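You operate a simulated robot arm through the tools that you are given. There is no shell and no other tool. Be economical: measure what you need, move in short steps, check, and stop when the job is done.

You run a simulated robot arm. Do the job below in one go: nothing can be reset, and whatever is moved stays where it is left.

JOB
Fetch the purple holder and set it on the top of the yellow-edged plate. Then take the steel post from the long beige table top and leave it on the yellow drilled plate. Then take the yellow tape and leave it on the blue drilled plate. Then put the green holder on the optics bench top away on the low shelf of the blue lab bench. Then fetch the red case and set it on the low shelf of the long beige table. Then take the black holder and leave it on the low shelf of the optics bench. Then open the door of the dry box. Do these in the order given.

The check looks at the end state, three seconds after you hand in, the way a careful person would. Anything else that was tipped, shoved, dropped, spilled or broken makes it a failure.

ROBOT AND FRAMES
A 7-joint arm with a two-finger parallel gripper on a trunk, on a base that drives. Base frame: it is fixed to the floor where the robot stands at the start and does not move with it; the origin is under the middle of the robot, x ahead of it, y to its left, z up. Lengths are in mm, angles in degrees, forces in N, time in s.
With the tool pointing down near the work surface it reaches from about 100 to 720 mm from the robot's upright axis, wherever it stands. Its first joint turns from -166.0 to 166.0 degrees. Places, roughly: black holder [-1500, 250, 750]; blue drilled plate (8x12x2 cm) [-1000, 100, 800]; door of the dry box [-1100, -2700, 1000]; green holder [500, -1000, 750]; low shelf of the blue lab bench [600, 0, 400]; low shelf of the long beige table [-1200, 200, 200]; low shelf of the optics bench [700, -1300, 300]; purple holder [500, 250, 500]; red case [500, -1750, 250]; steel post (5x5x13 cm) [-1400, -500, 800]; top of the yellow-edged plate (30x20 cm) [-1040, -300, 800]; yellow drilled plate (8x12x2 cm) [-1100, -200, 800]; yellow tape (7x7x2 cm) [-1000, -400, 800]. Payload 3.43 kg.
The tool frame sits at the grasp point between the pads (the TCP): z along the fingers, y along the line on which they close. The tips reach 30 mm beyond it. Largest opening 94 mm; finger width 28, thickness 10; the body of the gripper, 50 by 96 mm, starts 55 mm behind the TCP.
Orientation is that of the tool frame in the base frame, as [roll, pitch, yaw] about the fixed x, y, z axes, in that order (R = Rz(yaw) Ry(pitch) Rx(roll)). With the fingers straight down and closing along the base's y, the tool's x points along the base's -x, its y along +y and its z along -z.

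CONTROLS
- The arm moves only by the tool send_rows. Its argument "moves" is a list of rows, each a list of 7 numbers: the shift along the tool's x, y, z in mm, then the turn, a rotation vector about the tool's x, y, z in degrees, then the finger opening in mm, from 0 to 94. In form: [[dx, dy, dz, wx, wy, wz, fingers], ...]. A call has 1 to 12 rows; each row is the pose to reach, as a shift and turn from the pose commanded when the call began, along the tool's axes at that moment. Each row takes 0.2 s and may step no farther than 50 mm and 8.6 degrees from the row before; otherwise, or with a gripper value out of range, the whole call is refused. Where a pose cannot be reached the arm comes as near as it can. A force on the tool above 40 N (or 10 N above the force at the start of the call, whichever is more), or a blocked arm, ends the call early, and 0.2 s more pass. Each finger travels about 45 mm/s and halts on what it meets, pressing with about 22 N; the grip force reading is that of the motor and also rises with nothing between the fingers. The clock runs only during rows and for 0.2 s after the last one: add rows that repeat a pose to give the fingers time. It gives the time, the measured TCP pose, the force on the tool (base axes), the opening and the grip force at its end, in the units of the frame above (readings bear some noise), with the torque about the TCP (base axes, N m) and any sound that the robot's microphone picked up, and new pictures: "views" is both (left out), scene, wrist or none.
- Cameras (640 x 400 px; columns grow to the right, rows downward): "scene" is now at [408.6, 154.4, 1179.5]; the picture's right is [-0.97, 0.23, 0.00], its down [0.21, 0.88, -0.42] and it looks along [-0.09, -0.41, -0.91] (base axes); focal length 214 px, centre (320, 200). "wrist" rides on the gripper at [76, 14, -102] in the tool frame; the picture's right is [-0.18, 0.98, 0.00], its down [-0.75, -0.14, -0.64] and it looks along [-0.63, -0.12, 0.77] (tool axes); focal length 243 px, centre (320, 200). There is no depth. A picture from a camera that has moved, and an enlarged one, comes with that camera's place and axes in the base frame and with its lens.
- raise_lower(by): slides the trunk up (or, below 0, down) by that many mm; the arm and the scene camera ride with it, the base frame stays. It gives what a move gives, with no picture.
- base_move(legs): drives the robot by 1 to 6 legs, each [ahead, left, turn to the left] in mm, mm and degrees, along the robot's own axes; the way and the turn of a leg run together, so that a leg with both is an arc; at most 1500 mm and 180 degrees a leg. The arm and the cameras ride along, it lands a little off, and it stops where it bumps. It gives what a move gives, and a new picture of the scene camera.
- head_to(pan, tilt): turns the head with the scene camera to pan (to the left, within 103 degrees either way) and tilt (down, from -29 to 69), counted from straight ahead of the robot. It gives what a move gives, and a new picture of the scene camera.
- inspect(camera, box): a new picture of the part [left, top, right, bottom] of that camera's present view, enlarged. No time passes.
- close_job(): hands the job in; it is judged then, once.

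Work in short steps. Places have to be worked out from the pictures, the camera data and where the tool is seen: move nearer, look again, correct. Check each grasp and each placing, and mend what went wrong. You have 196 turns and 260 pictures in all, those below and enlarged ones among them. Open the gripper and draw the arm clear of the work before you hand the job in, unless the task says otherwise; then end with one line.

The tools are called after "Emit:" as a command line: name --pt "numbers of a row" for each row, then --argument value for the rest, lists and objects as JSON in quotes. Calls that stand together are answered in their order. send_rows: Moves the arm, as the interface text tells. Its arguments: {"type":"object","properties":{"moves":{"type":"array","items":{"type":"array","items":{"type":"number"}}},"views":{"type":"string","enum":["both","scene","wrist","none"]}},"required":["moves"]} The other tools are called the same way: raise_lower (by) slides the trunk up or down; base_move (legs) drives the base; head_to (pan, tilt) turns the head that bears the scene camera; inspect (camera, box) takes an enlarged picture of a part of a camera's view; close_job () hands the job in.

At the start:

```text
time_s: 0.0
tool_pos: [-306.5, -162.4, 1104.5]
tool_rot: [-179.9, 0.0, 180.0]
contact_force: [-0.2, -0.3, -0.2]
ft_torque: [0.0, 0.02, 0.0]
width: 93.9
gripper_force: 0.1
trunk travel left (down, up): [-313.0, 177.0]
robot x, y, heading: [-2.3, -2.8, 0.1]
head pan, tilt: [-103.1, 65.3]
```

scene: 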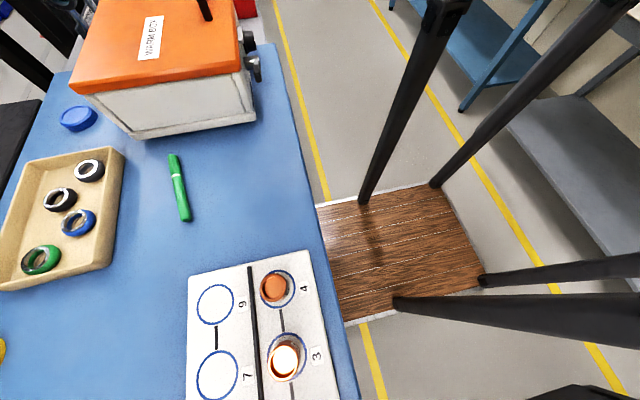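
wrist: 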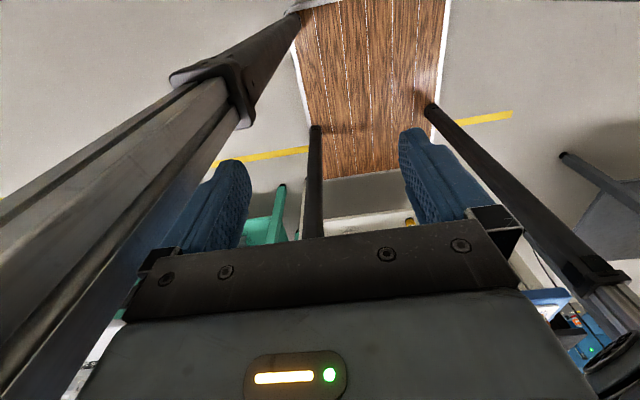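

The scene camera looks to the right at the blue bench. I'll look around first to map the room.

Emit:
head_to --pan 0 --tilt 35

Emit:
head_to --pan 60 --tilt 35

Emit:
head_to --pan -60 --tilt 35

Emit:
head_to --pan -103 --tilt 25

Emit:
head_to --pan 103 --tilt 25

```text
time_s: 1.8
tool_pos: [-306.5, -164.3, 1104.6]
tool_rot: [-179.9, 0.0, -180.0]
contact_force: [-0.7, -0.4, 0.0]
ft_torque: [-0.02, -0.01, 0.0]
width: 94.1
gripper_force: 0.1
trunk travel left (down, up): [-313.0, 177.0]
robot x, y, heading: [-0.4, 2.0, -0.1]
head pan, tilt: [0.0, 35.0]
camera scene: at [510.4, 213.1, 1219.7], right [0.0, -1.0, 0.0], down [-0.57, 0.0, -0.82], along [0.82, 0.0, -0.57], focal length 214 px, centre (320, 200)
```

scene: 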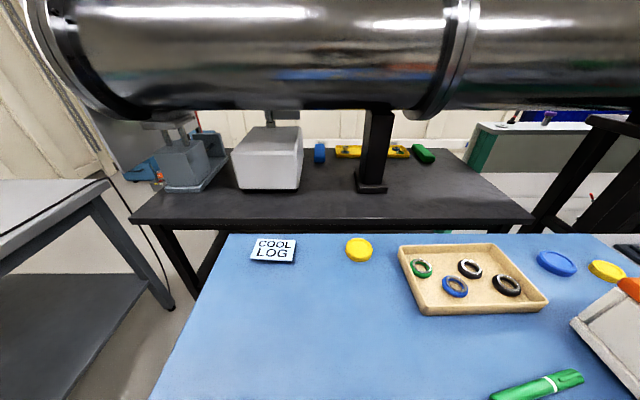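

```text
time_s: 3.1
tool_pos: [-306.5, -164.2, 1104.3]
tool_rot: [179.9, -0.1, -180.0]
contact_force: [0.1, 0.7, -0.1]
ft_torque: [-0.01, -0.02, -0.01]
width: 94.1
gripper_force: 0.0
trunk travel left (down, up): [-313.0, 177.0]
robot x, y, heading: [-0.2, 0.8, 0.0]
head pan, tilt: [60.0, 35.0]
camera scene: at [466.4, 289.3, 1219.7], right [0.87, -0.5, 0.0], down [-0.29, -0.5, -0.82], along [0.41, 0.71, -0.57], focal length 214 px, centre (320, 200)
```

scene: 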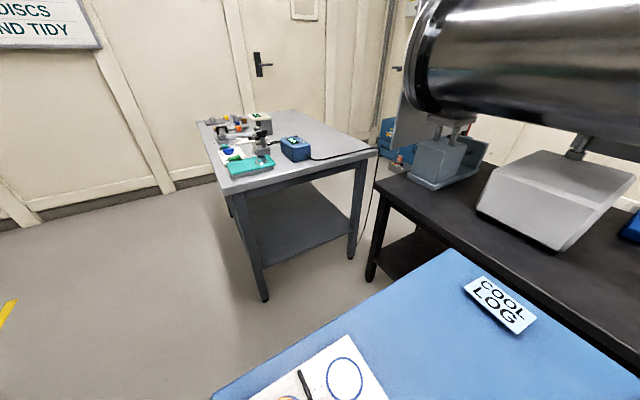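

```text
time_s: 5.1
tool_pos: [-306.3, -164.4, 1105.1]
tool_rot: [179.9, -0.1, 180.0]
contact_force: [-0.5, -0.4, -0.4]
ft_torque: [0.0, -0.03, 0.01]
width: 93.7
gripper_force: 0.1
trunk travel left (down, up): [-313.0, 177.0]
robot x, y, heading: [1.4, 1.0, 0.1]
head pan, tilt: [-60.0, 35.0]
camera scene: at [466.4, 136.9, 1219.7], right [-0.87, -0.5, 0.0], down [-0.29, 0.5, -0.82], along [0.41, -0.71, -0.57], focal length 214 px, centre (320, 200)
```

scene: 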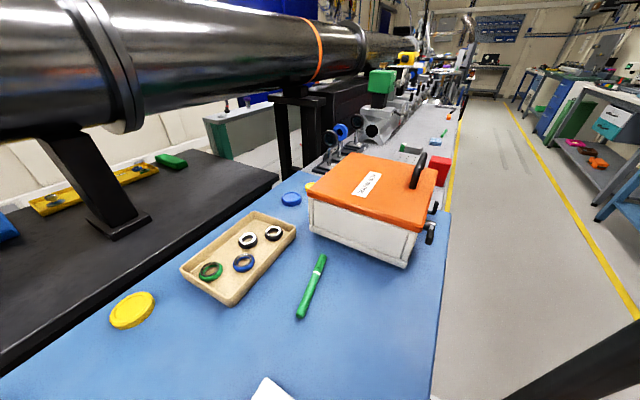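

```text
time_s: 6.2
tool_pos: [-308.1, -164.5, 1104.5]
tool_rot: [-180.0, 0.0, -180.0]
contact_force: [0.2, 0.7, 0.4]
ft_torque: [-0.01, -0.01, -0.02]
width: 93.9
gripper_force: 0.1
trunk travel left (down, up): [-313.0, 177.0]
robot x, y, heading: [-2.4, 2.5, 0.1]
head pan, tilt: [-103.0, 25.0]
camera scene: at [401.7, 123.3, 1235.4], right [-0.97, 0.22, 0.0], down [0.09, 0.41, -0.91], along [-0.2, -0.88, -0.42], focal length 214 px, centre (320, 200)
```

scene: 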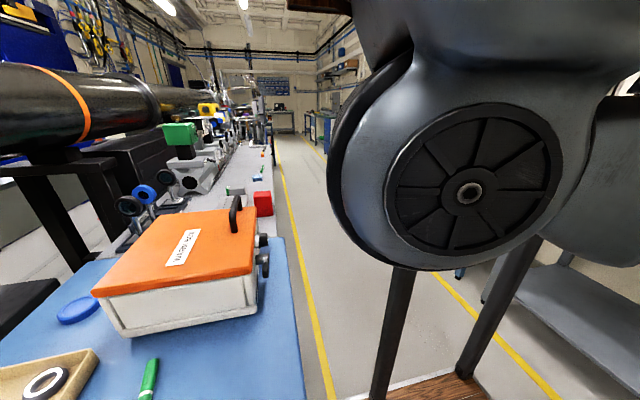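

```text
time_s: 9.2
tool_pos: [-307.0, -163.5, 1103.9]
tool_rot: [-179.9, 0.0, 179.9]
contact_force: [-0.1, -0.6, 0.3]
ft_torque: [-0.04, -0.03, -0.01]
width: 93.9
gripper_force: 0.0
trunk travel left (down, up): [-313.0, 177.0]
robot x, y, heading: [2.2, -0.2, -0.1]
head pan, tilt: [103.0, 25.0]
camera scene: at [401.6, 302.9, 1235.4], right [0.97, 0.22, 0.0], down [0.09, -0.41, -0.91], along [-0.2, 0.88, -0.42], focal length 214 px, centre (320, 200)
```

scene: 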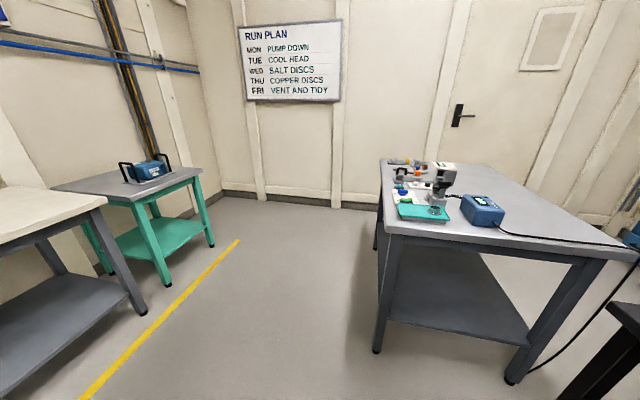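

The arm is folded behind; the head overhangs the blue bench. I'll back into the aisle and turn right so the robot faces along it, with the bench on the left and the beige table on the right.

Emit:
base_move --legs '[[-250, 0, 0], [0, 0, -90]]'

Emit:
head_to --pan -70 --tilt 35

Emit:
head_to --pan 0 --tilt 30

Emit:
head_to --pan 80 --tilt 45

```text
time_s: 14.8
tool_pos: [-418.9, 305.5, 1105.0]
tool_rot: [180.0, 0.0, 90.6]
contact_force: [0.5, -0.5, 0.7]
ft_torque: [0.01, -0.01, 0.01]
width: 94.1
gripper_force: 0.1
trunk travel left (down, up): [-313.0, 177.0]
robot x, y, heading: [-249.9, 0.8, -89.5]
head pan, tilt: [103.0, 25.0]
camera scene: at [58.9, -400.2, 1235.4], right [0.24, -0.97, 0.0], down [-0.41, -0.1, -0.91], along [0.88, 0.21, -0.42], focal length 214 px, centre (320, 200)
```

scene: 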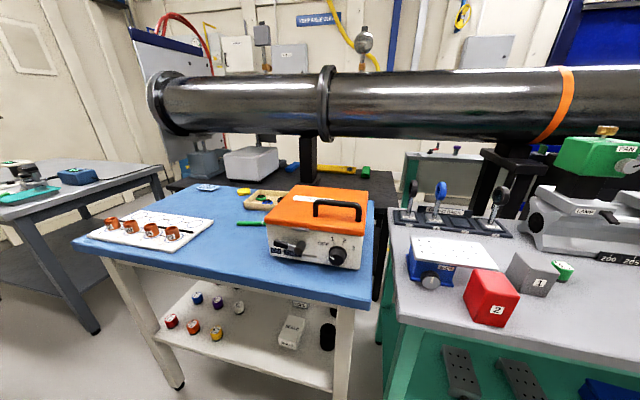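

```text
time_s: 17.4
tool_pos: [-417.1, 304.8, 1104.5]
tool_rot: [-180.0, -0.1, 90.6]
contact_force: [0.8, 0.0, -0.7]
ft_torque: [0.02, 0.01, 0.0]
width: 94.2
gripper_force: 0.0
trunk travel left (down, up): [-313.0, 177.0]
robot x, y, heading: [-251.9, -1.2, -89.2]
head pan, tilt: [-70.0, 35.0]
camera scene: at [-113.0, -453.0, 1219.7], right [-0.35, 0.94, 0.0], down [0.54, 0.2, -0.82], along [-0.77, -0.29, -0.57], focal length 214 px, centre (320, 200)
```

scene: 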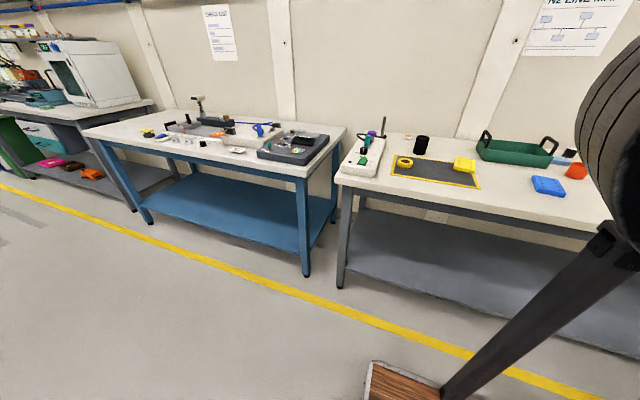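

```text
time_s: 18.8
tool_pos: [-417.7, 304.3, 1104.7]
tool_rot: [180.0, 0.0, 90.6]
contact_force: [-0.2, -1.1, 0.2]
ft_torque: [0.0, -0.01, 0.0]
width: 93.8
gripper_force: 0.1
trunk travel left (down, up): [-313.0, 177.0]
robot x, y, heading: [-251.6, 0.3, -89.6]
head pan, tilt: [0.0, 30.0]
camera scene: at [-29.7, -512.3, 1227.5], right [-1.0, -0.01, 0.0], down [-0.01, 0.5, -0.87], along [0.01, -0.87, -0.5], focal length 214 px, centre (320, 200)
```

scene: 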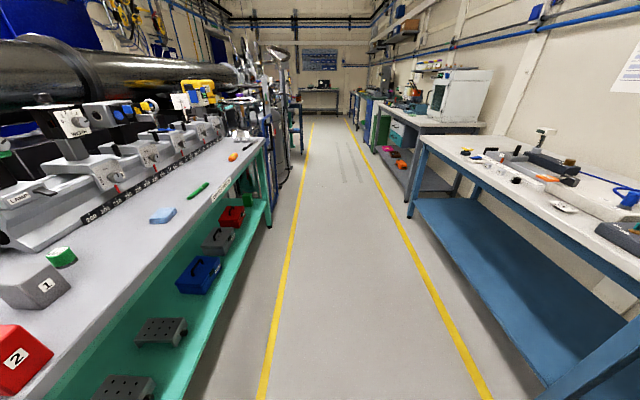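

```text
time_s: 20.4
tool_pos: [-419.3, 304.1, 1103.7]
tool_rot: [180.0, 0.1, 90.6]
contact_force: [0.6, 0.2, 0.1]
ft_torque: [-0.02, -0.01, 0.0]
width: 94.0
gripper_force: 0.1
trunk travel left (down, up): [-313.0, 177.0]
robot x, y, heading: [-247.6, -0.2, -89.4]
head pan, tilt: [80.0, 45.0]
camera scene: at [49.6, -435.2, 1204.9], right [-0.16, -0.99, 0.0], down [-0.7, 0.12, -0.71], along [0.7, -0.12, -0.71], focal length 214 px, centre (320, 200)
```

scene: 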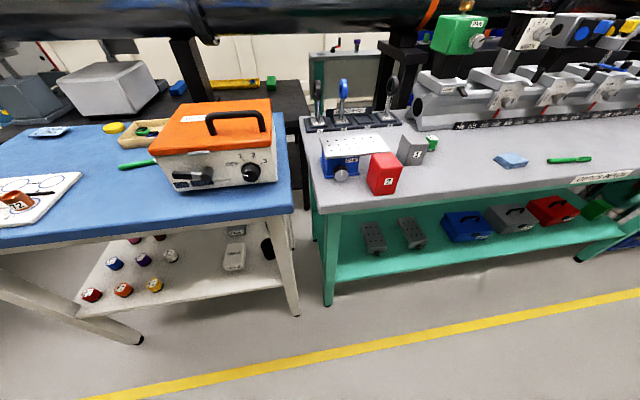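

The purple holder is on the bench's low shelf. I'll zoom in on the shelf and on the optics bench.

Emit:
inspect --camera "scene" --box '[70, 210, 290, 310]'

Emit:
inspect --camera "scene" --box '[300, 80, 620, 270]'

```text
2.91 times, centred on (180, 260) of scene
camera zoom: at [49.6, -435.2, 1204.9], right [-0.16, -0.99, 0.0], down [-0.7, 0.12, -0.71], along [0.7, -0.12, -0.71], focal length 624 px, centre (727, 26)
```

zoom: 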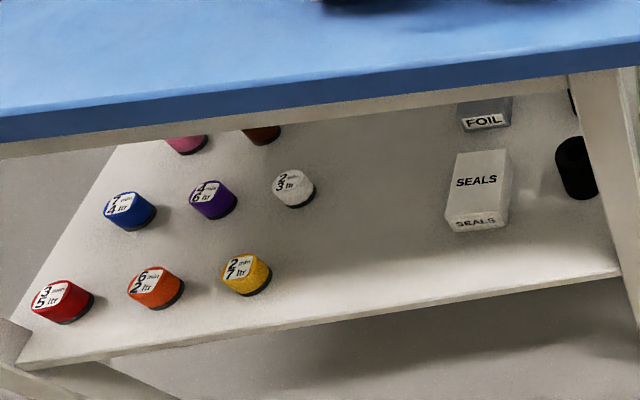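

```text
2.00 times, centred on (460, 175) of scene
camera zoom: at [49.6, -435.2, 1204.9], right [-0.16, -0.99, 0.0], down [-0.7, 0.12, -0.71], along [0.7, -0.12, -0.71], focal length 429 px, centre (40, 250)
```

zoom: 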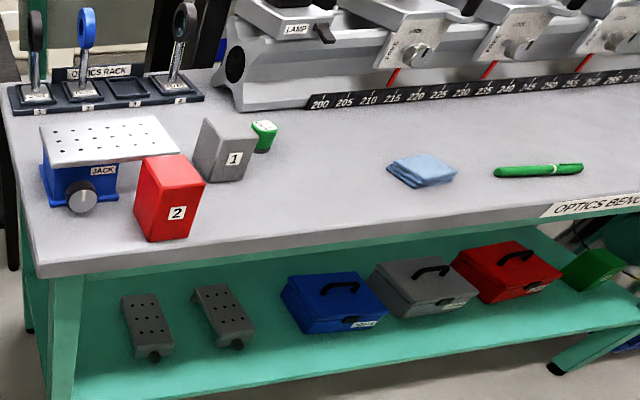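

Purple holder is in the middle row of the shelf grid, around (580,170,450). I'll turn the robot to heading +90 so the bench is on its right, where the arm can reach and the head can watch.

Emit:
base_move --legs '[[0, 0, 90], [0, 0, 90]]'

Emit:
head_to --pan -95 --tilt 35

```text
time_s: 28.4
tool_pos: [-88.5, -308.5, 1103.5]
tool_rot: [-179.9, 0.0, -90.4]
contact_force: [0.1, 0.2, -1.1]
ft_torque: [0.0, 0.01, 0.01]
width: 94.1
gripper_force: 0.1
trunk travel left (down, up): [-313.0, 177.0]
robot x, y, heading: [-253.0, 1.8, 89.5]
head pan, tilt: [80.0, 45.0]
camera scene: at [-542.1, 436.1, 1204.9], right [0.18, 0.98, 0.0], down [0.7, -0.13, -0.71], along [-0.7, 0.13, -0.71], focal length 214 px, centre (320, 200)
```

scene: 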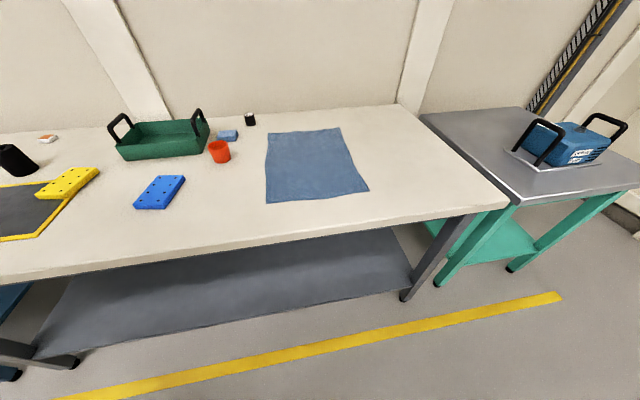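

```text
time_s: 31.0
tool_pos: [-89.1, -307.4, 1105.0]
tool_rot: [180.0, -0.1, -90.4]
contact_force: [-0.2, 0.0, -0.8]
ft_torque: [0.01, 0.01, 0.0]
width: 94.1
gripper_force: 0.0
trunk travel left (down, up): [-313.0, 177.0]
robot x, y, heading: [-249.4, 1.7, 89.8]
head pan, tilt: [-95.0, 35.0]
camera scene: at [-374.4, 413.0, 1219.7], right [-0.09, -1.0, 0.0], down [-0.57, 0.05, -0.82], along [0.82, -0.08, -0.57], focal length 214 px, centre (320, 200)
```

scene: 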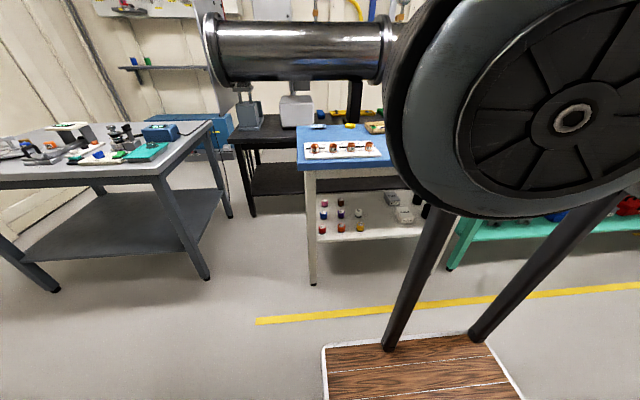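

The arm is at robot-azimuth −152°; I'll swing it to −90° (toward the bench) on a 350 mm arc, watching.

Emit:
send_rows --pt "-24 -40 0 0 0 -7.8 90" --pt "-54 -77 0 0 0 -15.6 90" --pt "-89 -109 0 0 0 -23.4 90" --pt "-127 -136 0 0 0 -31.2 90" --pt "-169 -158 0 0 0 -39 90" --pt "-214 -174 0 0 0 -46.8 90" --pt "-261 -184 0 0 0 -54.6 90" --pt "-308 -187 0 0 0 -62 90"

```text
time_s: 31.4
tool_pos: [-67.4, -294.7, 1103.9]
tool_rot: [179.7, 0.0, -85.9]
contact_force: [-12.4, 5.8, -1.1]
ft_torque: [-0.59, -1.33, -0.01]
width: 89.8
gripper_force: 0.1
trunk travel left (down, up): [-313.0, 177.0]
robot x, y, heading: [-254.7, -2.1, 89.6]
head pan, tilt: [-95.0, 35.0]
stopped in row 1: the force on the tool passed its limit at 67 N (the readings are from after the stop); the commanded pose is now the measured one
camera scene: at [-374.3, 413.0, 1219.7], right [-0.09, -1.0, 0.0], down [-0.57, 0.05, -0.82], along [0.82, -0.08, -0.57], focal length 214 px, centre (320, 200)
camera wrist: at [-76.2, -372.4, 1207.2], right [-0.99, 0.11, 0.01], down [0.09, 0.76, 0.64], along [0.07, 0.64, -0.77], focal length 243 px, centre (320, 200)
```

scene: 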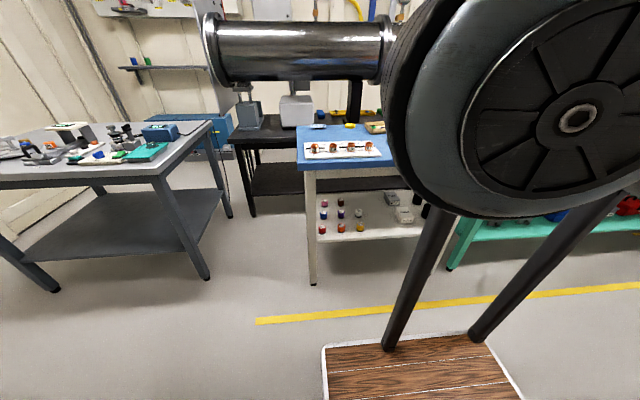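
wrist: 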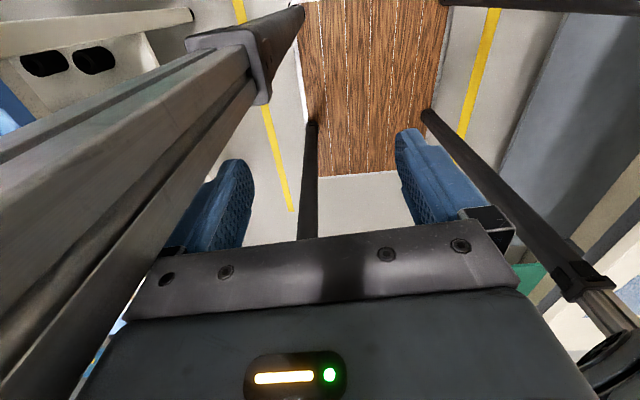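

The gripper touched a leg post of the robot's own frame. I'll pull outward, and tilt the wrist camera up to see how the arm is mounted.

Emit:
send_rows --pt "40 10 0 0 0 4 90" --pt "80 15 0 0 0 4 90" --pt "120 15 0 0 0 4 90" --pt "160 15 0 0 -8 0 90" --pt "160 15 0 0 -16 0 90" --pt "160 15 0 0 -24 0 90" --pt "160 15 0 0 -32 0 90" --pt "160 15 0 0 -40 0 90" --pt "160 15 0 0 -48 0 90" --pt "160 15 0 0 -56 0 90" --pt "160 15 0 0 -64 0 90"

```text
refused: row 4 steps farther than a row can; nothing moved
```

Emit:
send_rows --pt "40 10 0 0 0 0 90" --pt "80 15 0 0 0 0 90" --pt "120 15 0 0 0 0 90" --pt "160 15 0 0 -8 0 90" --pt "160 15 0 0 -16 0 90" --pt "160 15 0 0 -24 0 90" --pt "160 15 0 0 -32 0 90" --pt "160 15 0 0 -40 0 90" --pt "160 15 0 0 -48 0 90" --pt "160 15 0 0 -56 0 90" --pt "160 15 0 0 -64 0 90" --views "wrist"

```text
time_s: 31.7
tool_pos: [-68.0, -303.0, 1105.5]
tool_rot: [179.4, 1.1, -83.8]
contact_force: [-12.7, 30.9, -0.8]
ft_torque: [-2.06, -1.24, 1.27]
width: 90.9
gripper_force: 0.8
trunk travel left (down, up): [-313.0, 177.0]
robot x, y, heading: [-250.9, -1.9, 89.7]
head pan, tilt: [-95.0, 35.0]
stopped in row 1: the force on the tool passed its limit at 181 N (the readings are from after the stop); the commanded pose is now the measured one
camera wrist: at [-74.6, -383.2, 1206.7], right [-1.0, 0.08, 0.01], down [0.07, 0.75, 0.66], along [0.04, 0.66, -0.75], focal length 243 px, centre (320, 200)
```

wrist: 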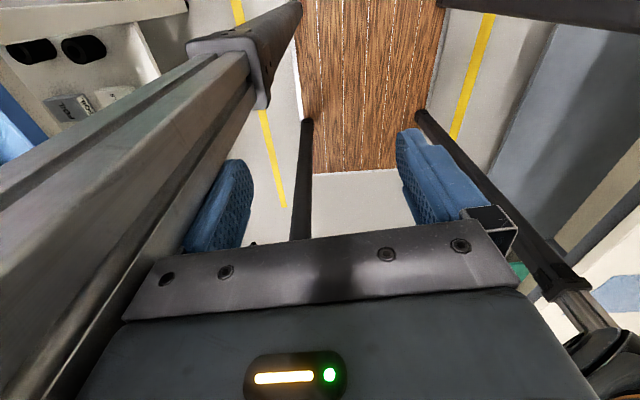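

I'm wedged against the rear-right vertical post (about +60 mm in x from the TCP). I'll slide away from it (tool +y) and then back out rearward.

Emit:
send_rows --pt "-2 15 0 0 0 0 90" --pt "-2 30 0 0 0 0 90" --pt "-2 45 0 0 0 0 90" --pt "-2 60 0 0 0 0 90" --views "wrist"

```text
time_s: 32.7
tool_pos: [-127.1, -307.4, 1104.8]
tool_rot: [179.7, 1.0, -84.1]
contact_force: [0.6, -0.3, -0.5]
ft_torque: [0.0, 0.01, -0.02]
width: 90.1
gripper_force: 0.0
trunk travel left (down, up): [-313.0, 177.0]
robot x, y, heading: [-253.1, 4.1, 89.5]
head pan, tilt: [-95.0, 35.0]
camera wrist: at [-134.5, -387.6, 1206.5], right [-1.0, 0.08, 0.01], down [0.07, 0.75, 0.65], along [0.05, 0.65, -0.76], focal length 243 px, centre (320, 200)
```

wrist: 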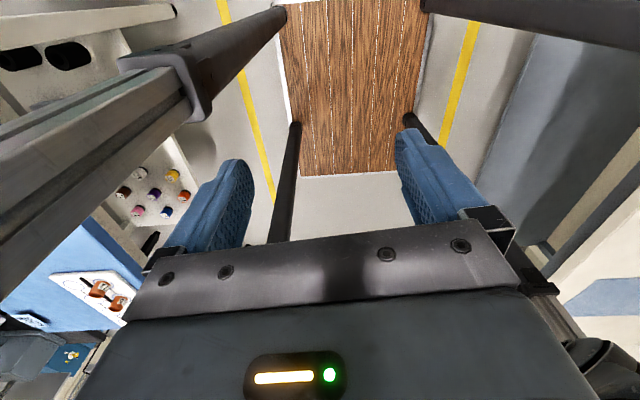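

Free now. I'll tilt the wrist camera up toward the robot's body to see how the arm is attached.

Emit:
send_rows --pt "30 0 0 0 -8 0 90" --pt "60 0 0 0 -16 0 90" --pt "90 0 0 0 -24 0 90" --pt "120 0 0 0 -32 0 90" --pt "150 0 0 0 -40 0 90" --pt "150 0 0 0 -48 0 90" --pt "150 0 0 0 -56 0 90" --views "wrist"

```text
time_s: 34.2
tool_pos: [-77.0, -283.6, 907.2]
tool_rot: [-170.1, 42.9, -76.8]
contact_force: [-27.2, 3.1, -5.0]
ft_torque: [0.04, -0.1, -0.39]
width: 74.2
gripper_force: 0.0
out of reach, approached as far as the arm can: row 1, 2, 3, 4, 5, 6, 7
trunk travel left (down, up): [-313.0, 177.0]
robot x, y, heading: [-250.0, 0.6, 89.6]
head pan, tilt: [-95.0, 35.0]
stopped in row 7: the force on the tool passed its limit at 131 N (the readings are from after the stop); the commanded pose is now the measured one
camera wrist: at [-79.6, -411.6, 927.8], right [-1.0, 0.02, 0.0], down [0.01, 0.11, 0.99], along [0.02, 0.99, -0.11], focal length 243 px, centre (320, 200)
```

wrist: 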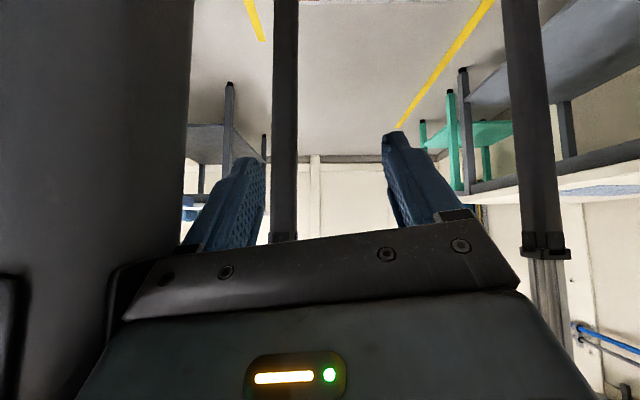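

The arm went out of reach there and dropped. I'll look with the head from a few angles to understand the arm's shape.

Emit:
head_to --pan -103 --tilt 5

Emit:
head_to --pan -103 --tilt 60

```text
time_s: 35.1
tool_pos: [-73.6, -282.3, 907.9]
tool_rot: [-169.8, 42.8, -76.6]
contact_force: [-33.2, -2.8, -8.6]
ft_torque: [0.22, -0.04, -0.81]
width: 70.6
gripper_force: 0.1
trunk travel left (down, up): [-313.0, 177.0]
robot x, y, heading: [-251.5, -0.9, 89.3]
head pan, tilt: [-103.0, 5.0]
camera scene: at [-373.1, 399.9, 1267.7], right [-0.23, -0.97, 0.0], down [-0.09, 0.02, -1.0], along [0.97, -0.23, -0.09], focal length 214 px, centre (320, 200)
```

scene: 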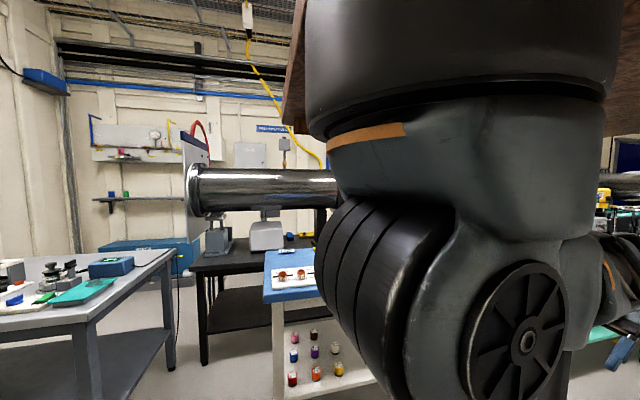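

```text
time_s: 36.4
tool_pos: [-73.2, -283.5, 907.5]
tool_rot: [-169.7, 42.8, -76.6]
contact_force: [-34.5, 1.1, -3.5]
ft_torque: [0.05, -0.31, -0.73]
width: 70.7
gripper_force: 0.0
trunk travel left (down, up): [-313.0, 177.0]
robot x, y, heading: [-248.9, -1.5, 89.7]
head pan, tilt: [-103.0, 60.0]
camera scene: at [-397.6, 405.8, 1185.4], right [-0.23, -0.97, 0.0], down [-0.84, 0.2, -0.5], along [0.49, -0.12, -0.87], focal length 214 px, centre (320, 200)
```

scene: 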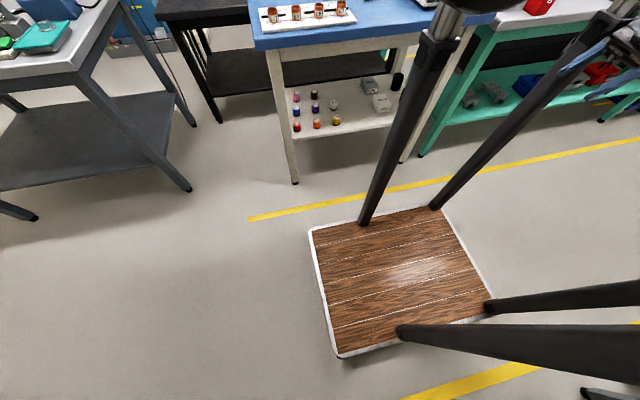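

This shows the arm hangs from a platform on four posts, with its base toward the front of the robot; the gripper is currently inside the rear of the cage. I'll free it from the post and draw it forward through the cage toward the arm's base.

Emit:
send_rows --pt "-7.5 44 -1 0 0 0 60" --pt "-40 49 29 0 7 0 60" --pt "-73 54 59 0 14 0 60" --pt "-106 59 89 0 21 0 60" --pt "-139 64 119 0 28 0 60" --pt "-172 69 149 0 35 0 60" --views "wrist"

```text
time_s: 37.9
tool_pos: [-107.3, -47.5, 912.2]
tool_rot: [-173.0, 7.8, -72.9]
contact_force: [0.2, 0.8, 0.9]
ft_torque: [-0.02, -0.01, 0.0]
width: 60.1
gripper_force: 0.1
trunk travel left (down, up): [-313.0, 177.0]
robot x, y, heading: [-247.2, 2.2, 89.4]
head pan, tilt: [-103.0, 60.0]
stopped in row 6: the arm was blocked; the commanded pose is now the measured one
camera wrist: at [-109.1, -141.2, 1000.3], right [-0.99, -0.1, -0.09], down [-0.13, 0.65, 0.75], along [-0.01, 0.76, -0.65], focal length 243 px, centre (320, 200)
```

wrist: 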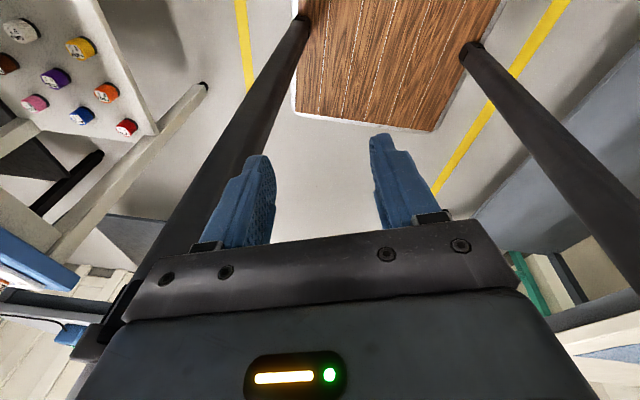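

Blocked by something on the arm (likely the elbow at the front-right post). I'll shift toward the cage centre (−x) and look with the head.

Emit:
send_rows --pt "-8 28 -2 0 0 0 60" --pt "-17 57 -5 0 0 0 60" --pt "-26 86 -7 0 0 0 60" --pt "-35 114 -10 0 0 0 60" --views "scene"

Emit:
head_to --pan -103 --tilt 25

```text
time_s: 38.6
tool_pos: [-111.2, -26.2, 908.8]
tool_rot: [-172.0, 8.1, -62.2]
contact_force: [0.1, -0.6, -0.4]
ft_torque: [0.02, 0.02, 0.01]
width: 60.1
gripper_force: 0.1
trunk travel left (down, up): [-313.0, 177.0]
robot x, y, heading: [-249.3, 2.8, 89.6]
head pan, tilt: [-103.0, 60.0]
stopped in row 3: the arm was blocked; the commanded pose is now the measured one
camera scene: at [-396.8, 405.8, 1185.4], right [-0.23, -0.97, 0.0], down [-0.84, 0.2, -0.5], along [0.49, -0.12, -0.87], focal length 214 px, centre (320, 200)
```

scene: 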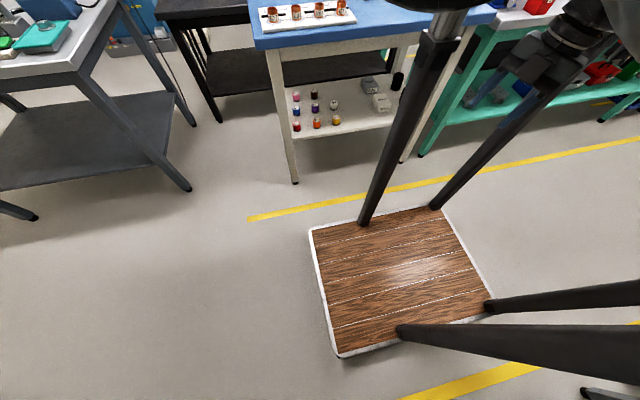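

```text
time_s: 39.6
tool_pos: [-109.5, -25.4, 908.7]
tool_rot: [-171.9, 8.1, -62.2]
contact_force: [-0.2, 0.0, 1.2]
ft_torque: [0.01, 0.02, 0.03]
width: 60.2
gripper_force: 0.1
trunk travel left (down, up): [-313.0, 177.0]
robot x, y, heading: [-248.5, -2.5, 89.7]
head pan, tilt: [-103.0, 25.0]
camera scene: at [-372.1, 399.9, 1235.4], right [-0.23, -0.97, 0.0], down [-0.41, 0.1, -0.91], along [0.88, -0.21, -0.42], focal length 214 px, centre (320, 200)
```

scene: 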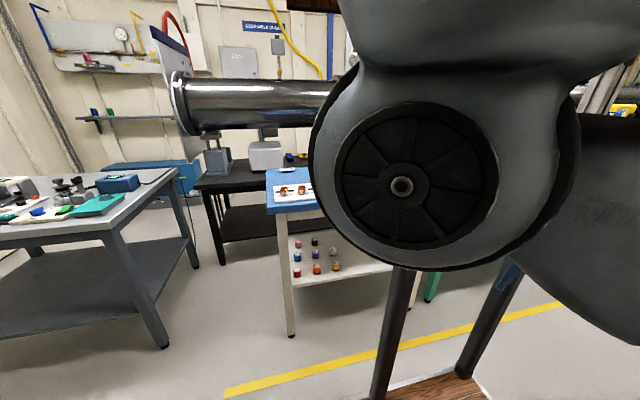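

The shoulder hangs at about robot (290, 0, 1157). Retracting high folds the elbow too tightly, so I'll lower the tool first and look again.

Emit:
send_rows --pt "0 0 40 0 0 0 60" --pt "0 0 80 0 0 0 60" --pt "0 0 120 0 0 0 60" --pt "0 0 160 0 0 0 60" --pt "0 0 200 0 0 0 60" --views "scene"

```text
time_s: 40.8
tool_pos: [-99.2, 11.4, 711.8]
tool_rot: [-172.0, 8.2, -62.4]
contact_force: [-1.3, 0.2, 0.2]
ft_torque: [0.02, -0.04, 0.01]
width: 60.0
gripper_force: 0.0
trunk travel left (down, up): [-313.0, 177.0]
robot x, y, heading: [-251.1, -0.6, 89.6]
head pan, tilt: [-103.0, 25.0]
camera scene: at [-372.1, 399.9, 1235.5], right [-0.23, -0.97, 0.0], down [-0.41, 0.1, -0.91], along [0.88, -0.21, -0.42], focal length 214 px, centre (320, 200)
```

scene: 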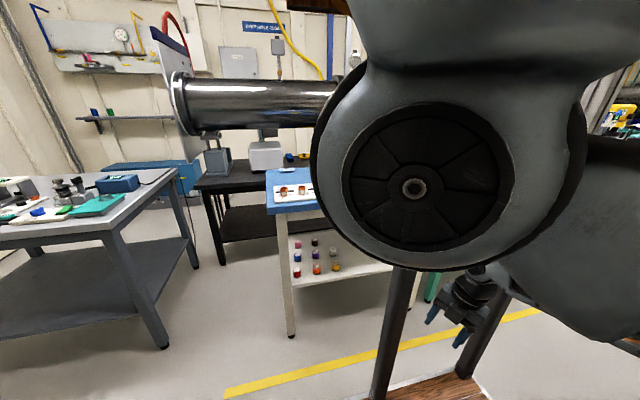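

Lowered fine; now I retract forward toward the arm base (world roughly (−180,150)).

Emit:
send_rows --pt "-40 2 5 0 0 0 60" --pt "-80 5 11 0 0 0 60" --pt "-120 7 17 0 0 0 60" --pt "-159 9 22 0 0 0 60" --views "scene"

```text
time_s: 41.8
tool_pos: [-179.1, 151.0, 714.7]
tool_rot: [-172.0, 7.9, -62.4]
contact_force: [0.4, 0.4, -0.7]
ft_torque: [-0.01, -0.02, -0.01]
width: 59.9
gripper_force: 0.0
trunk travel left (down, up): [-313.0, 177.0]
robot x, y, heading: [-251.0, -2.7, 89.9]
head pan, tilt: [-103.0, 25.0]
camera scene: at [-372.0, 399.8, 1235.4], right [-0.23, -0.97, 0.0], down [-0.41, 0.1, -0.91], along [0.88, -0.21, -0.42], focal length 214 px, centre (320, 200)
```

scene: 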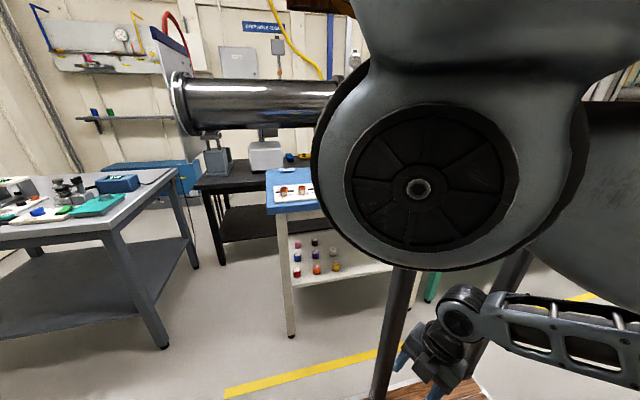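

The elbow is still inside the cage behind. I'll raise the trunk fully and then lower the tool so the arm hangs nearly straight, to swing past the post.

Emit:
raise_lower --by 175

Emit:
send_rows --pt "0 0 45 0 0 0 60" --pt "0 0 90 0 0 0 60" --pt "0 0 135 0 0 0 60" --pt "0 0 180 0 0 0 60" --pt "0 0 225 0 0 0 60" --pt "0 0 270 0 0 0 60" --pt "0 0 315 0 0 0 60" --pt "0 0 360 0 0 0 60" --pt "0 0 400 0 0 0 60" --views "scene"

```text
time_s: 43.7
tool_pos: [-179.0, 150.9, 890.0]
tool_rot: [-172.0, 8.1, -62.3]
contact_force: [-0.8, -0.4, 0.0]
ft_torque: [0.03, 0.0, -0.05]
width: 60.1
gripper_force: 0.0
trunk travel left (down, up): [-488.0, 2.0]
robot x, y, heading: [-246.6, 2.7, 89.3]
head pan, tilt: [-103.0, 25.0]
```

```text
time_s: 45.7
tool_pos: [-157.1, 226.8, 497.7]
tool_rot: [-171.9, 8.1, -62.3]
contact_force: [-0.1, -0.8, 0.3]
ft_torque: [-0.01, 0.02, 0.02]
width: 59.8
gripper_force: 0.0
trunk travel left (down, up): [-488.0, 2.0]
robot x, y, heading: [-249.6, -3.9, 89.4]
head pan, tilt: [-103.0, 25.0]
camera scene: at [-372.1, 399.6, 1410.6], right [-0.23, -0.97, 0.0], down [-0.41, 0.1, -0.91], along [0.88, -0.21, -0.42], focal length 214 px, centre (320, 200)
```

scene: 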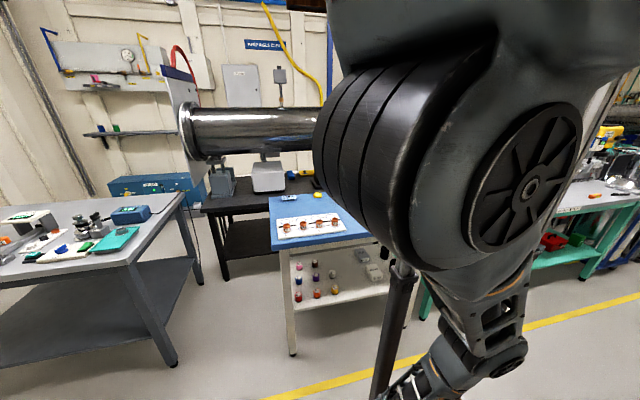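

The arm now hangs nearly straight. I'll swing it to the robot's right side, turning the tool with it.

Emit:
send_rows --pt "1 -21 -5 -1.1 -1.1 -7.6 60" --pt "1 -42 -9 -2.2 -2.2 -15.2 60" --pt "2 -63 -14 -3.3 -3.2 -22.8 60" --pt "3 -84 -19 -4.4 -4.3 -30.4 60" --pt "3 -105 -24 -5.5 -5.4 -38 60" --pt "4 -126 -28 -6.6 -6.5 -45.6 60" --pt "4 -148 -33 -7.7 -7.5 -53.2 60" --pt "5 -169 -38 -8.8 -8.6 -60.8 60" --views "both"

```text
time_s: 46.9
tool_pos: [-114.8, 258.6, 525.0]
tool_rot: [-171.4, 11.4, -38.2]
contact_force: [0.2, -0.9, 0.4]
ft_torque: [-0.01, 0.02, -0.01]
width: 60.0
gripper_force: 0.1
trunk travel left (down, up): [-488.0, 2.0]
robot x, y, heading: [-250.1, -1.4, 89.6]
head pan, tilt: [-103.0, 25.0]
stopped in row 5: the arm was blocked; the commanded pose is now the measured one
camera scene: at [-372.0, 400.0, 1410.4], right [-0.23, -0.97, 0.0], down [-0.41, 0.1, -0.91], along [0.88, -0.21, -0.42], focal length 214 px, centre (320, 200)
camera wrist: at [-58.6, 177.5, 606.0], right [-0.77, -0.64, -0.11], down [-0.45, 0.41, 0.79], along [-0.46, 0.65, -0.6], focal length 243 px, centre (320, 200)
```

scene: 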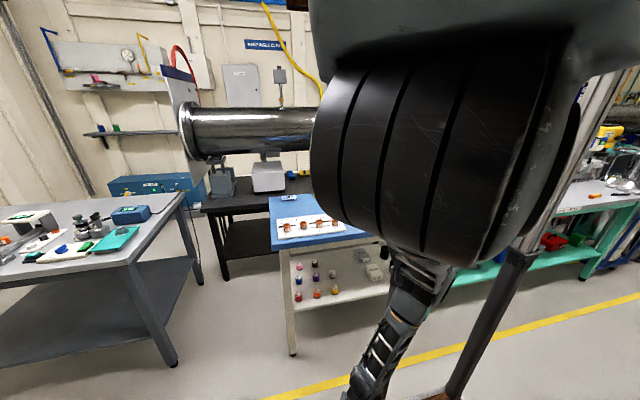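
wrist: 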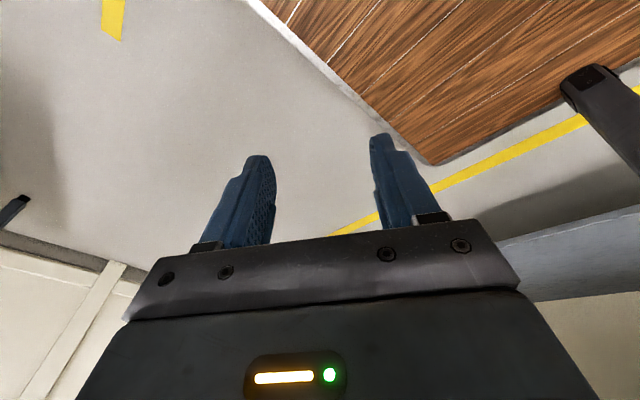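

The elbow seems to brush the front-right post. I'll reach lower and forward to straighten and pull the elbow away from it, then outward.

Emit:
send_rows --pt "-15 -20 24 0 0 0 60" --pt "-30 -40 48 0 0 0 60" --pt "-45 -60 72 0 0 0 60" --pt "-59 -81 96 0 0 0 60" --views "scene"

```text
time_s: 47.9
tool_pos: [-110.6, 377.8, 453.8]
tool_rot: [-171.5, 11.3, -37.9]
contact_force: [0.0, -0.4, 0.4]
ft_torque: [0.03, -0.01, -0.02]
width: 59.9
gripper_force: 0.1
trunk travel left (down, up): [-488.0, 2.0]
robot x, y, heading: [-249.2, -2.2, 89.4]
head pan, tilt: [-103.0, 25.0]
camera scene: at [-371.9, 399.6, 1410.6], right [-0.23, -0.97, 0.0], down [-0.41, 0.1, -0.91], along [0.88, -0.21, -0.42], focal length 214 px, centre (320, 200)
```

scene: 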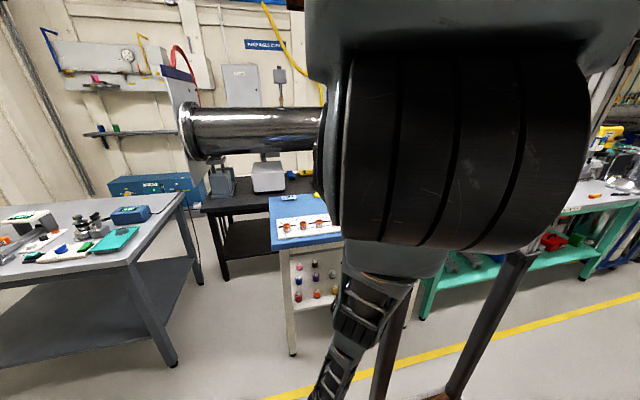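

Elbow is now clear of the post. Continue swinging outward to the right and up.

Emit:
send_rows --pt "28 -17 -24 -1.5 -1.1 -7.3 60" --pt "56 -34 -48 -3 -2.2 -14.6 60" --pt "85 -51 -72 -4.5 -3.3 -21.9 60" --pt "113 -68 -96 -6 -4.4 -29.2 60" --pt "141 -85 -119 -7.5 -5.5 -36.5 60" --views "scene"

```text
time_s: 49.1
tool_pos: [56.6, 332.3, 553.1]
tool_rot: [-171.7, 11.4, -0.1]
contact_force: [-0.5, 0.1, -0.5]
ft_torque: [0.01, -0.04, -0.01]
width: 60.1
gripper_force: 0.0
trunk travel left (down, up): [-488.0, 2.0]
robot x, y, heading: [-247.6, 0.4, 89.7]
head pan, tilt: [-103.0, 25.0]
camera scene: at [-372.3, 400.0, 1410.4], right [-0.23, -0.97, 0.0], down [-0.41, 0.1, -0.91], along [0.88, -0.21, -0.42], focal length 214 px, centre (320, 200)
```

scene: 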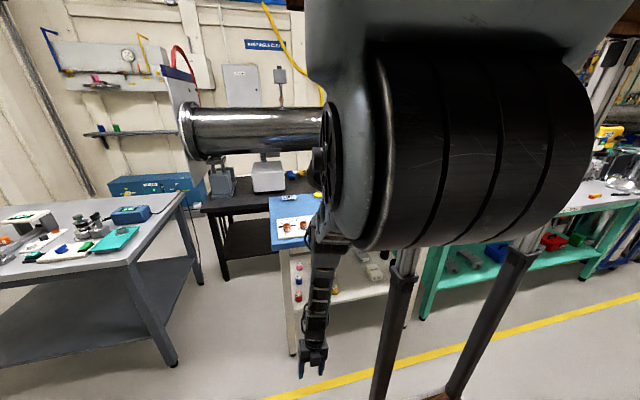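

The arm is free on the right side. I'll bring it up and inward and level its roll before driving closer to the bench.

Emit:
send_rows --pt "-29 1 -35 -8.3 0 0 90" --pt "-59 2 -71 -8.3 0 0 90" --pt "-88 3 -106 -8.3 0 0 90" --pt "-118 4 -142 -8.3 0 0 90" --pt "-147 4 -177 -8.3 0 0 90" --views "none"

Emit:
send_rows --pt "0 0 0 0 8.2 0 90" --pt "0 0 0 0 16.4 0 90" --pt "0 0 0 0 24.6 0 90" --pt "0 0 0 0 32.8 0 90" --pt "0 0 0 0 41 0 90" --pt "0 0 0 0 49 0 90" --pt "0 0 0 0 56.4 0 90" --views "both"

```text
time_s: 50.3
tool_pos: [-52.8, 302.8, 754.3]
tool_rot: [-179.9, 11.3, -0.2]
contact_force: [0.0, 0.3, 0.0]
ft_torque: [-0.04, -0.02, 0.0]
width: 90.3
gripper_force: 0.1
trunk travel left (down, up): [-488.0, 2.0]
robot x, y, heading: [-252.0, -2.3, 89.7]
head pan, tilt: [-103.0, 25.0]
```

```text
time_s: 51.9
tool_pos: [-53.3, 301.2, 755.5]
tool_rot: [-179.9, -45.2, -0.3]
contact_force: [0.1, 0.1, 0.1]
ft_torque: [0.02, 0.03, -0.01]
width: 90.0
gripper_force: 0.1
trunk travel left (down, up): [-488.0, 2.0]
robot x, y, heading: [-247.8, 0.4, 89.5]
head pan, tilt: [-103.0, 25.0]
camera scene: at [-371.8, 400.0, 1410.5], right [-0.23, -0.97, 0.0], down [-0.41, 0.1, -0.91], along [0.88, -0.21, -0.42], focal length 214 px, centre (320, 200)
camera wrist: at [-72.7, 286.0, 880.8], right [-0.13, -0.98, -0.13], down [-0.99, 0.15, -0.08], along [0.1, 0.12, -0.99], focal length 243 px, centre (320, 200)
```

scene: 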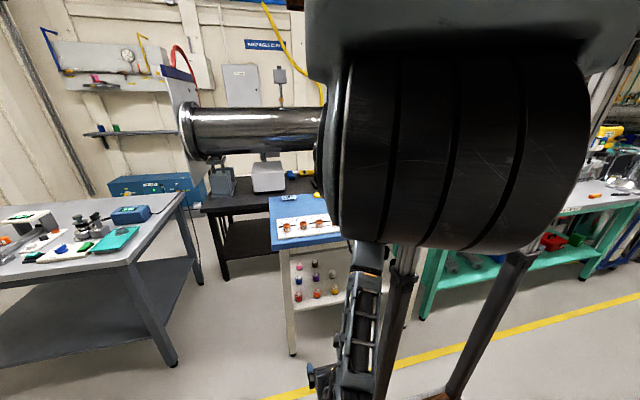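
wrist: 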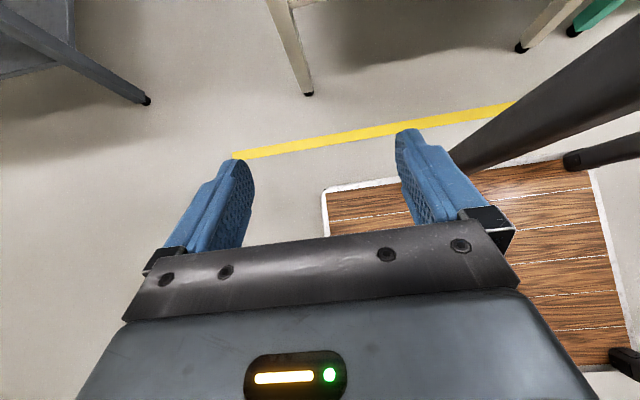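

Driving toward the bench so the arm base is abreast of the purple holder.

Emit:
base_move --legs '[[-128, -300, 0.4]]'

Emit:
raise_lower --by -250

Emit:
head_to --pan -103 --tilt 40

Emit:
send_rows --pt "0 0 0 0 0 0 90" --views "wrist"

```text
time_s: 54.1
tool_pos: [237.3, 175.8, 754.3]
tool_rot: [-179.9, -44.9, 0.2]
contact_force: [0.6, -0.2, -0.5]
ft_torque: [0.02, -0.02, 0.04]
width: 90.0
gripper_force: 0.0
trunk travel left (down, up): [-488.0, 2.0]
robot x, y, heading: [41.2, -128.1, 90.1]
head pan, tilt: [-103.0, 25.0]
camera scene: at [-83.1, 270.8, 1410.4], right [-0.22, -0.97, 0.0], down [-0.41, 0.09, -0.91], along [0.88, -0.2, -0.42], focal length 214 px, centre (320, 200)
```

scene: 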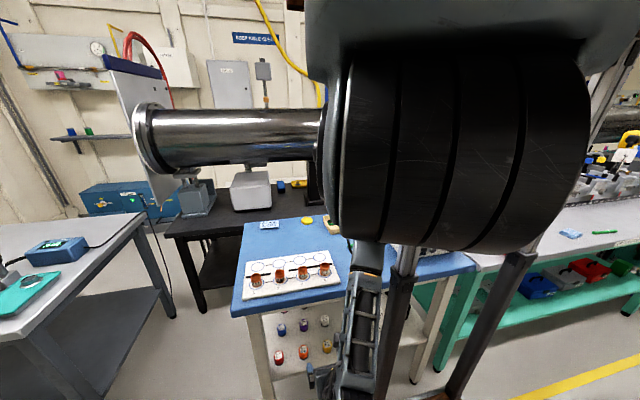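

```text
time_s: 56.6
tool_pos: [249.8, 172.2, 520.0]
tool_rot: [179.2, -47.4, 0.8]
contact_force: [0.2, 0.4, 0.5]
ft_torque: [0.0, 0.02, 0.0]
width: 90.0
gripper_force: 0.0
trunk travel left (down, up): [-238.0, 252.0]
robot x, y, heading: [37.9, -126.3, 90.4]
head pan, tilt: [-103.0, 25.0]
```

```text
time_s: 57.4
tool_pos: [250.1, 171.3, 519.0]
tool_rot: [179.1, -47.0, 1.1]
contact_force: [-0.2, 0.2, -0.6]
ft_torque: [0.01, 0.01, 0.01]
width: 90.1
gripper_force: 0.1
trunk travel left (down, up): [-238.0, 252.0]
robot x, y, heading: [39.2, -123.2, 90.3]
head pan, tilt: [-103.0, 40.0]
camera scene: at [-102.0, 272.5, 1144.0], right [-0.22, -0.98, 0.0], down [-0.62, 0.14, -0.77], along [0.75, -0.16, -0.64], focal length 214 px, centre (320, 200)
```

scene: 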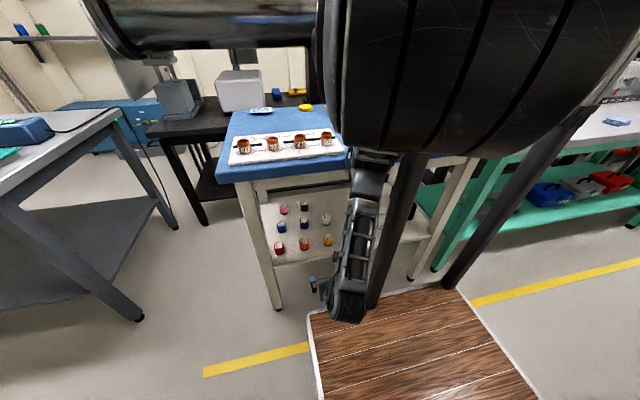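

```text
time_s: 57.8
tool_pos: [251.1, 170.6, 519.2]
tool_rot: [179.2, -47.1, 1.2]
contact_force: [0.9, 0.1, 0.3]
ft_torque: [-0.04, -0.01, -0.03]
width: 89.7
gripper_force: 0.0
trunk travel left (down, up): [-238.0, 252.0]
robot x, y, heading: [42.7, -125.4, 90.5]
head pan, tilt: [-103.0, 40.0]
camera wrist: at [225.8, 156.6, 644.8], right [-0.12, -0.99, -0.13], down [-0.98, 0.13, -0.11], along [0.13, 0.11, -0.99], focal length 243 px, centre (320, 200)
```

wrist: 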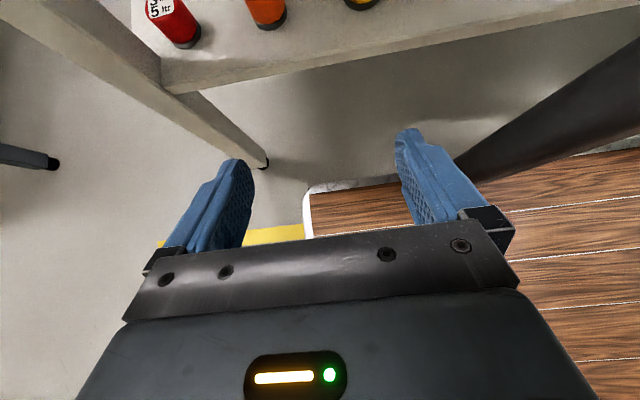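

The elbow nearly touched the deck, so I'll raise the trunk a little and then move the tool forward into the space above the shelf to look down at the holders.

Emit:
raise_lower --by 40

Emit:
send_rows --pt "34 -8 30 0 0 0 90" --pt "67 -16 61 0 0 0 90" --pt "100 -25 91 0 0 0 90" --pt "134 -33 122 0 0 0 90"

```text
time_s: 58.6
tool_pos: [237.0, 173.8, 543.7]
tool_rot: [-179.9, -44.9, 0.1]
contact_force: [-0.3, 0.3, 0.2]
ft_torque: [-0.01, 0.0, -0.03]
width: 90.2
gripper_force: 0.1
trunk travel left (down, up): [-278.0, 212.0]
robot x, y, heading: [43.9, -130.1, 90.1]
head pan, tilt: [-103.0, 40.0]
```

```text
time_s: 59.8
tool_pos: [392.8, 231.6, 549.2]
tool_rot: [-179.3, -43.2, 3.3]
contact_force: [0.1, 0.2, -0.3]
ft_torque: [0.01, -0.02, 0.03]
width: 90.0
gripper_force: 0.1
trunk travel left (down, up): [-278.0, 212.0]
robot x, y, heading: [36.8, -125.6, 90.3]
head pan, tilt: [-103.0, 40.0]
stopped in row 4: the arm was blocked; the commanded pose is now the measured one
camera scene: at [-96.3, 273.0, 1178.3], right [-0.22, -0.97, 0.0], down [-0.63, 0.14, -0.77], along [0.75, -0.17, -0.64], focal length 214 px, centre (320, 200)
camera wrist: at [377.5, 214.7, 675.3], right [-0.07, -0.99, -0.14], down [-1.0, 0.08, -0.05], along [0.06, 0.13, -0.99], focal length 243 px, centre (320, 200)
```

scene: 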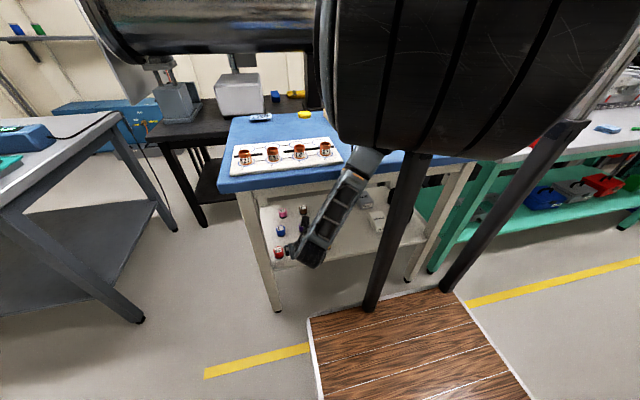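
wrist: 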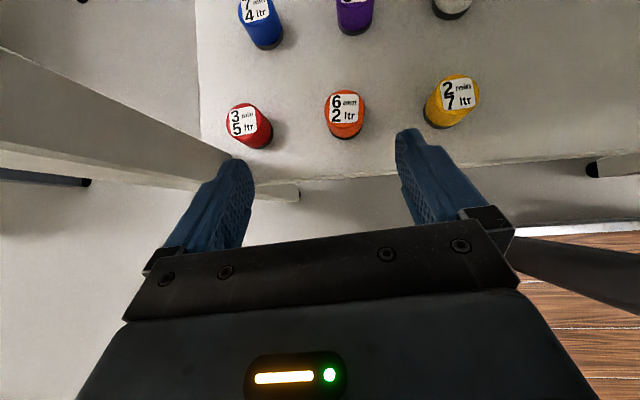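

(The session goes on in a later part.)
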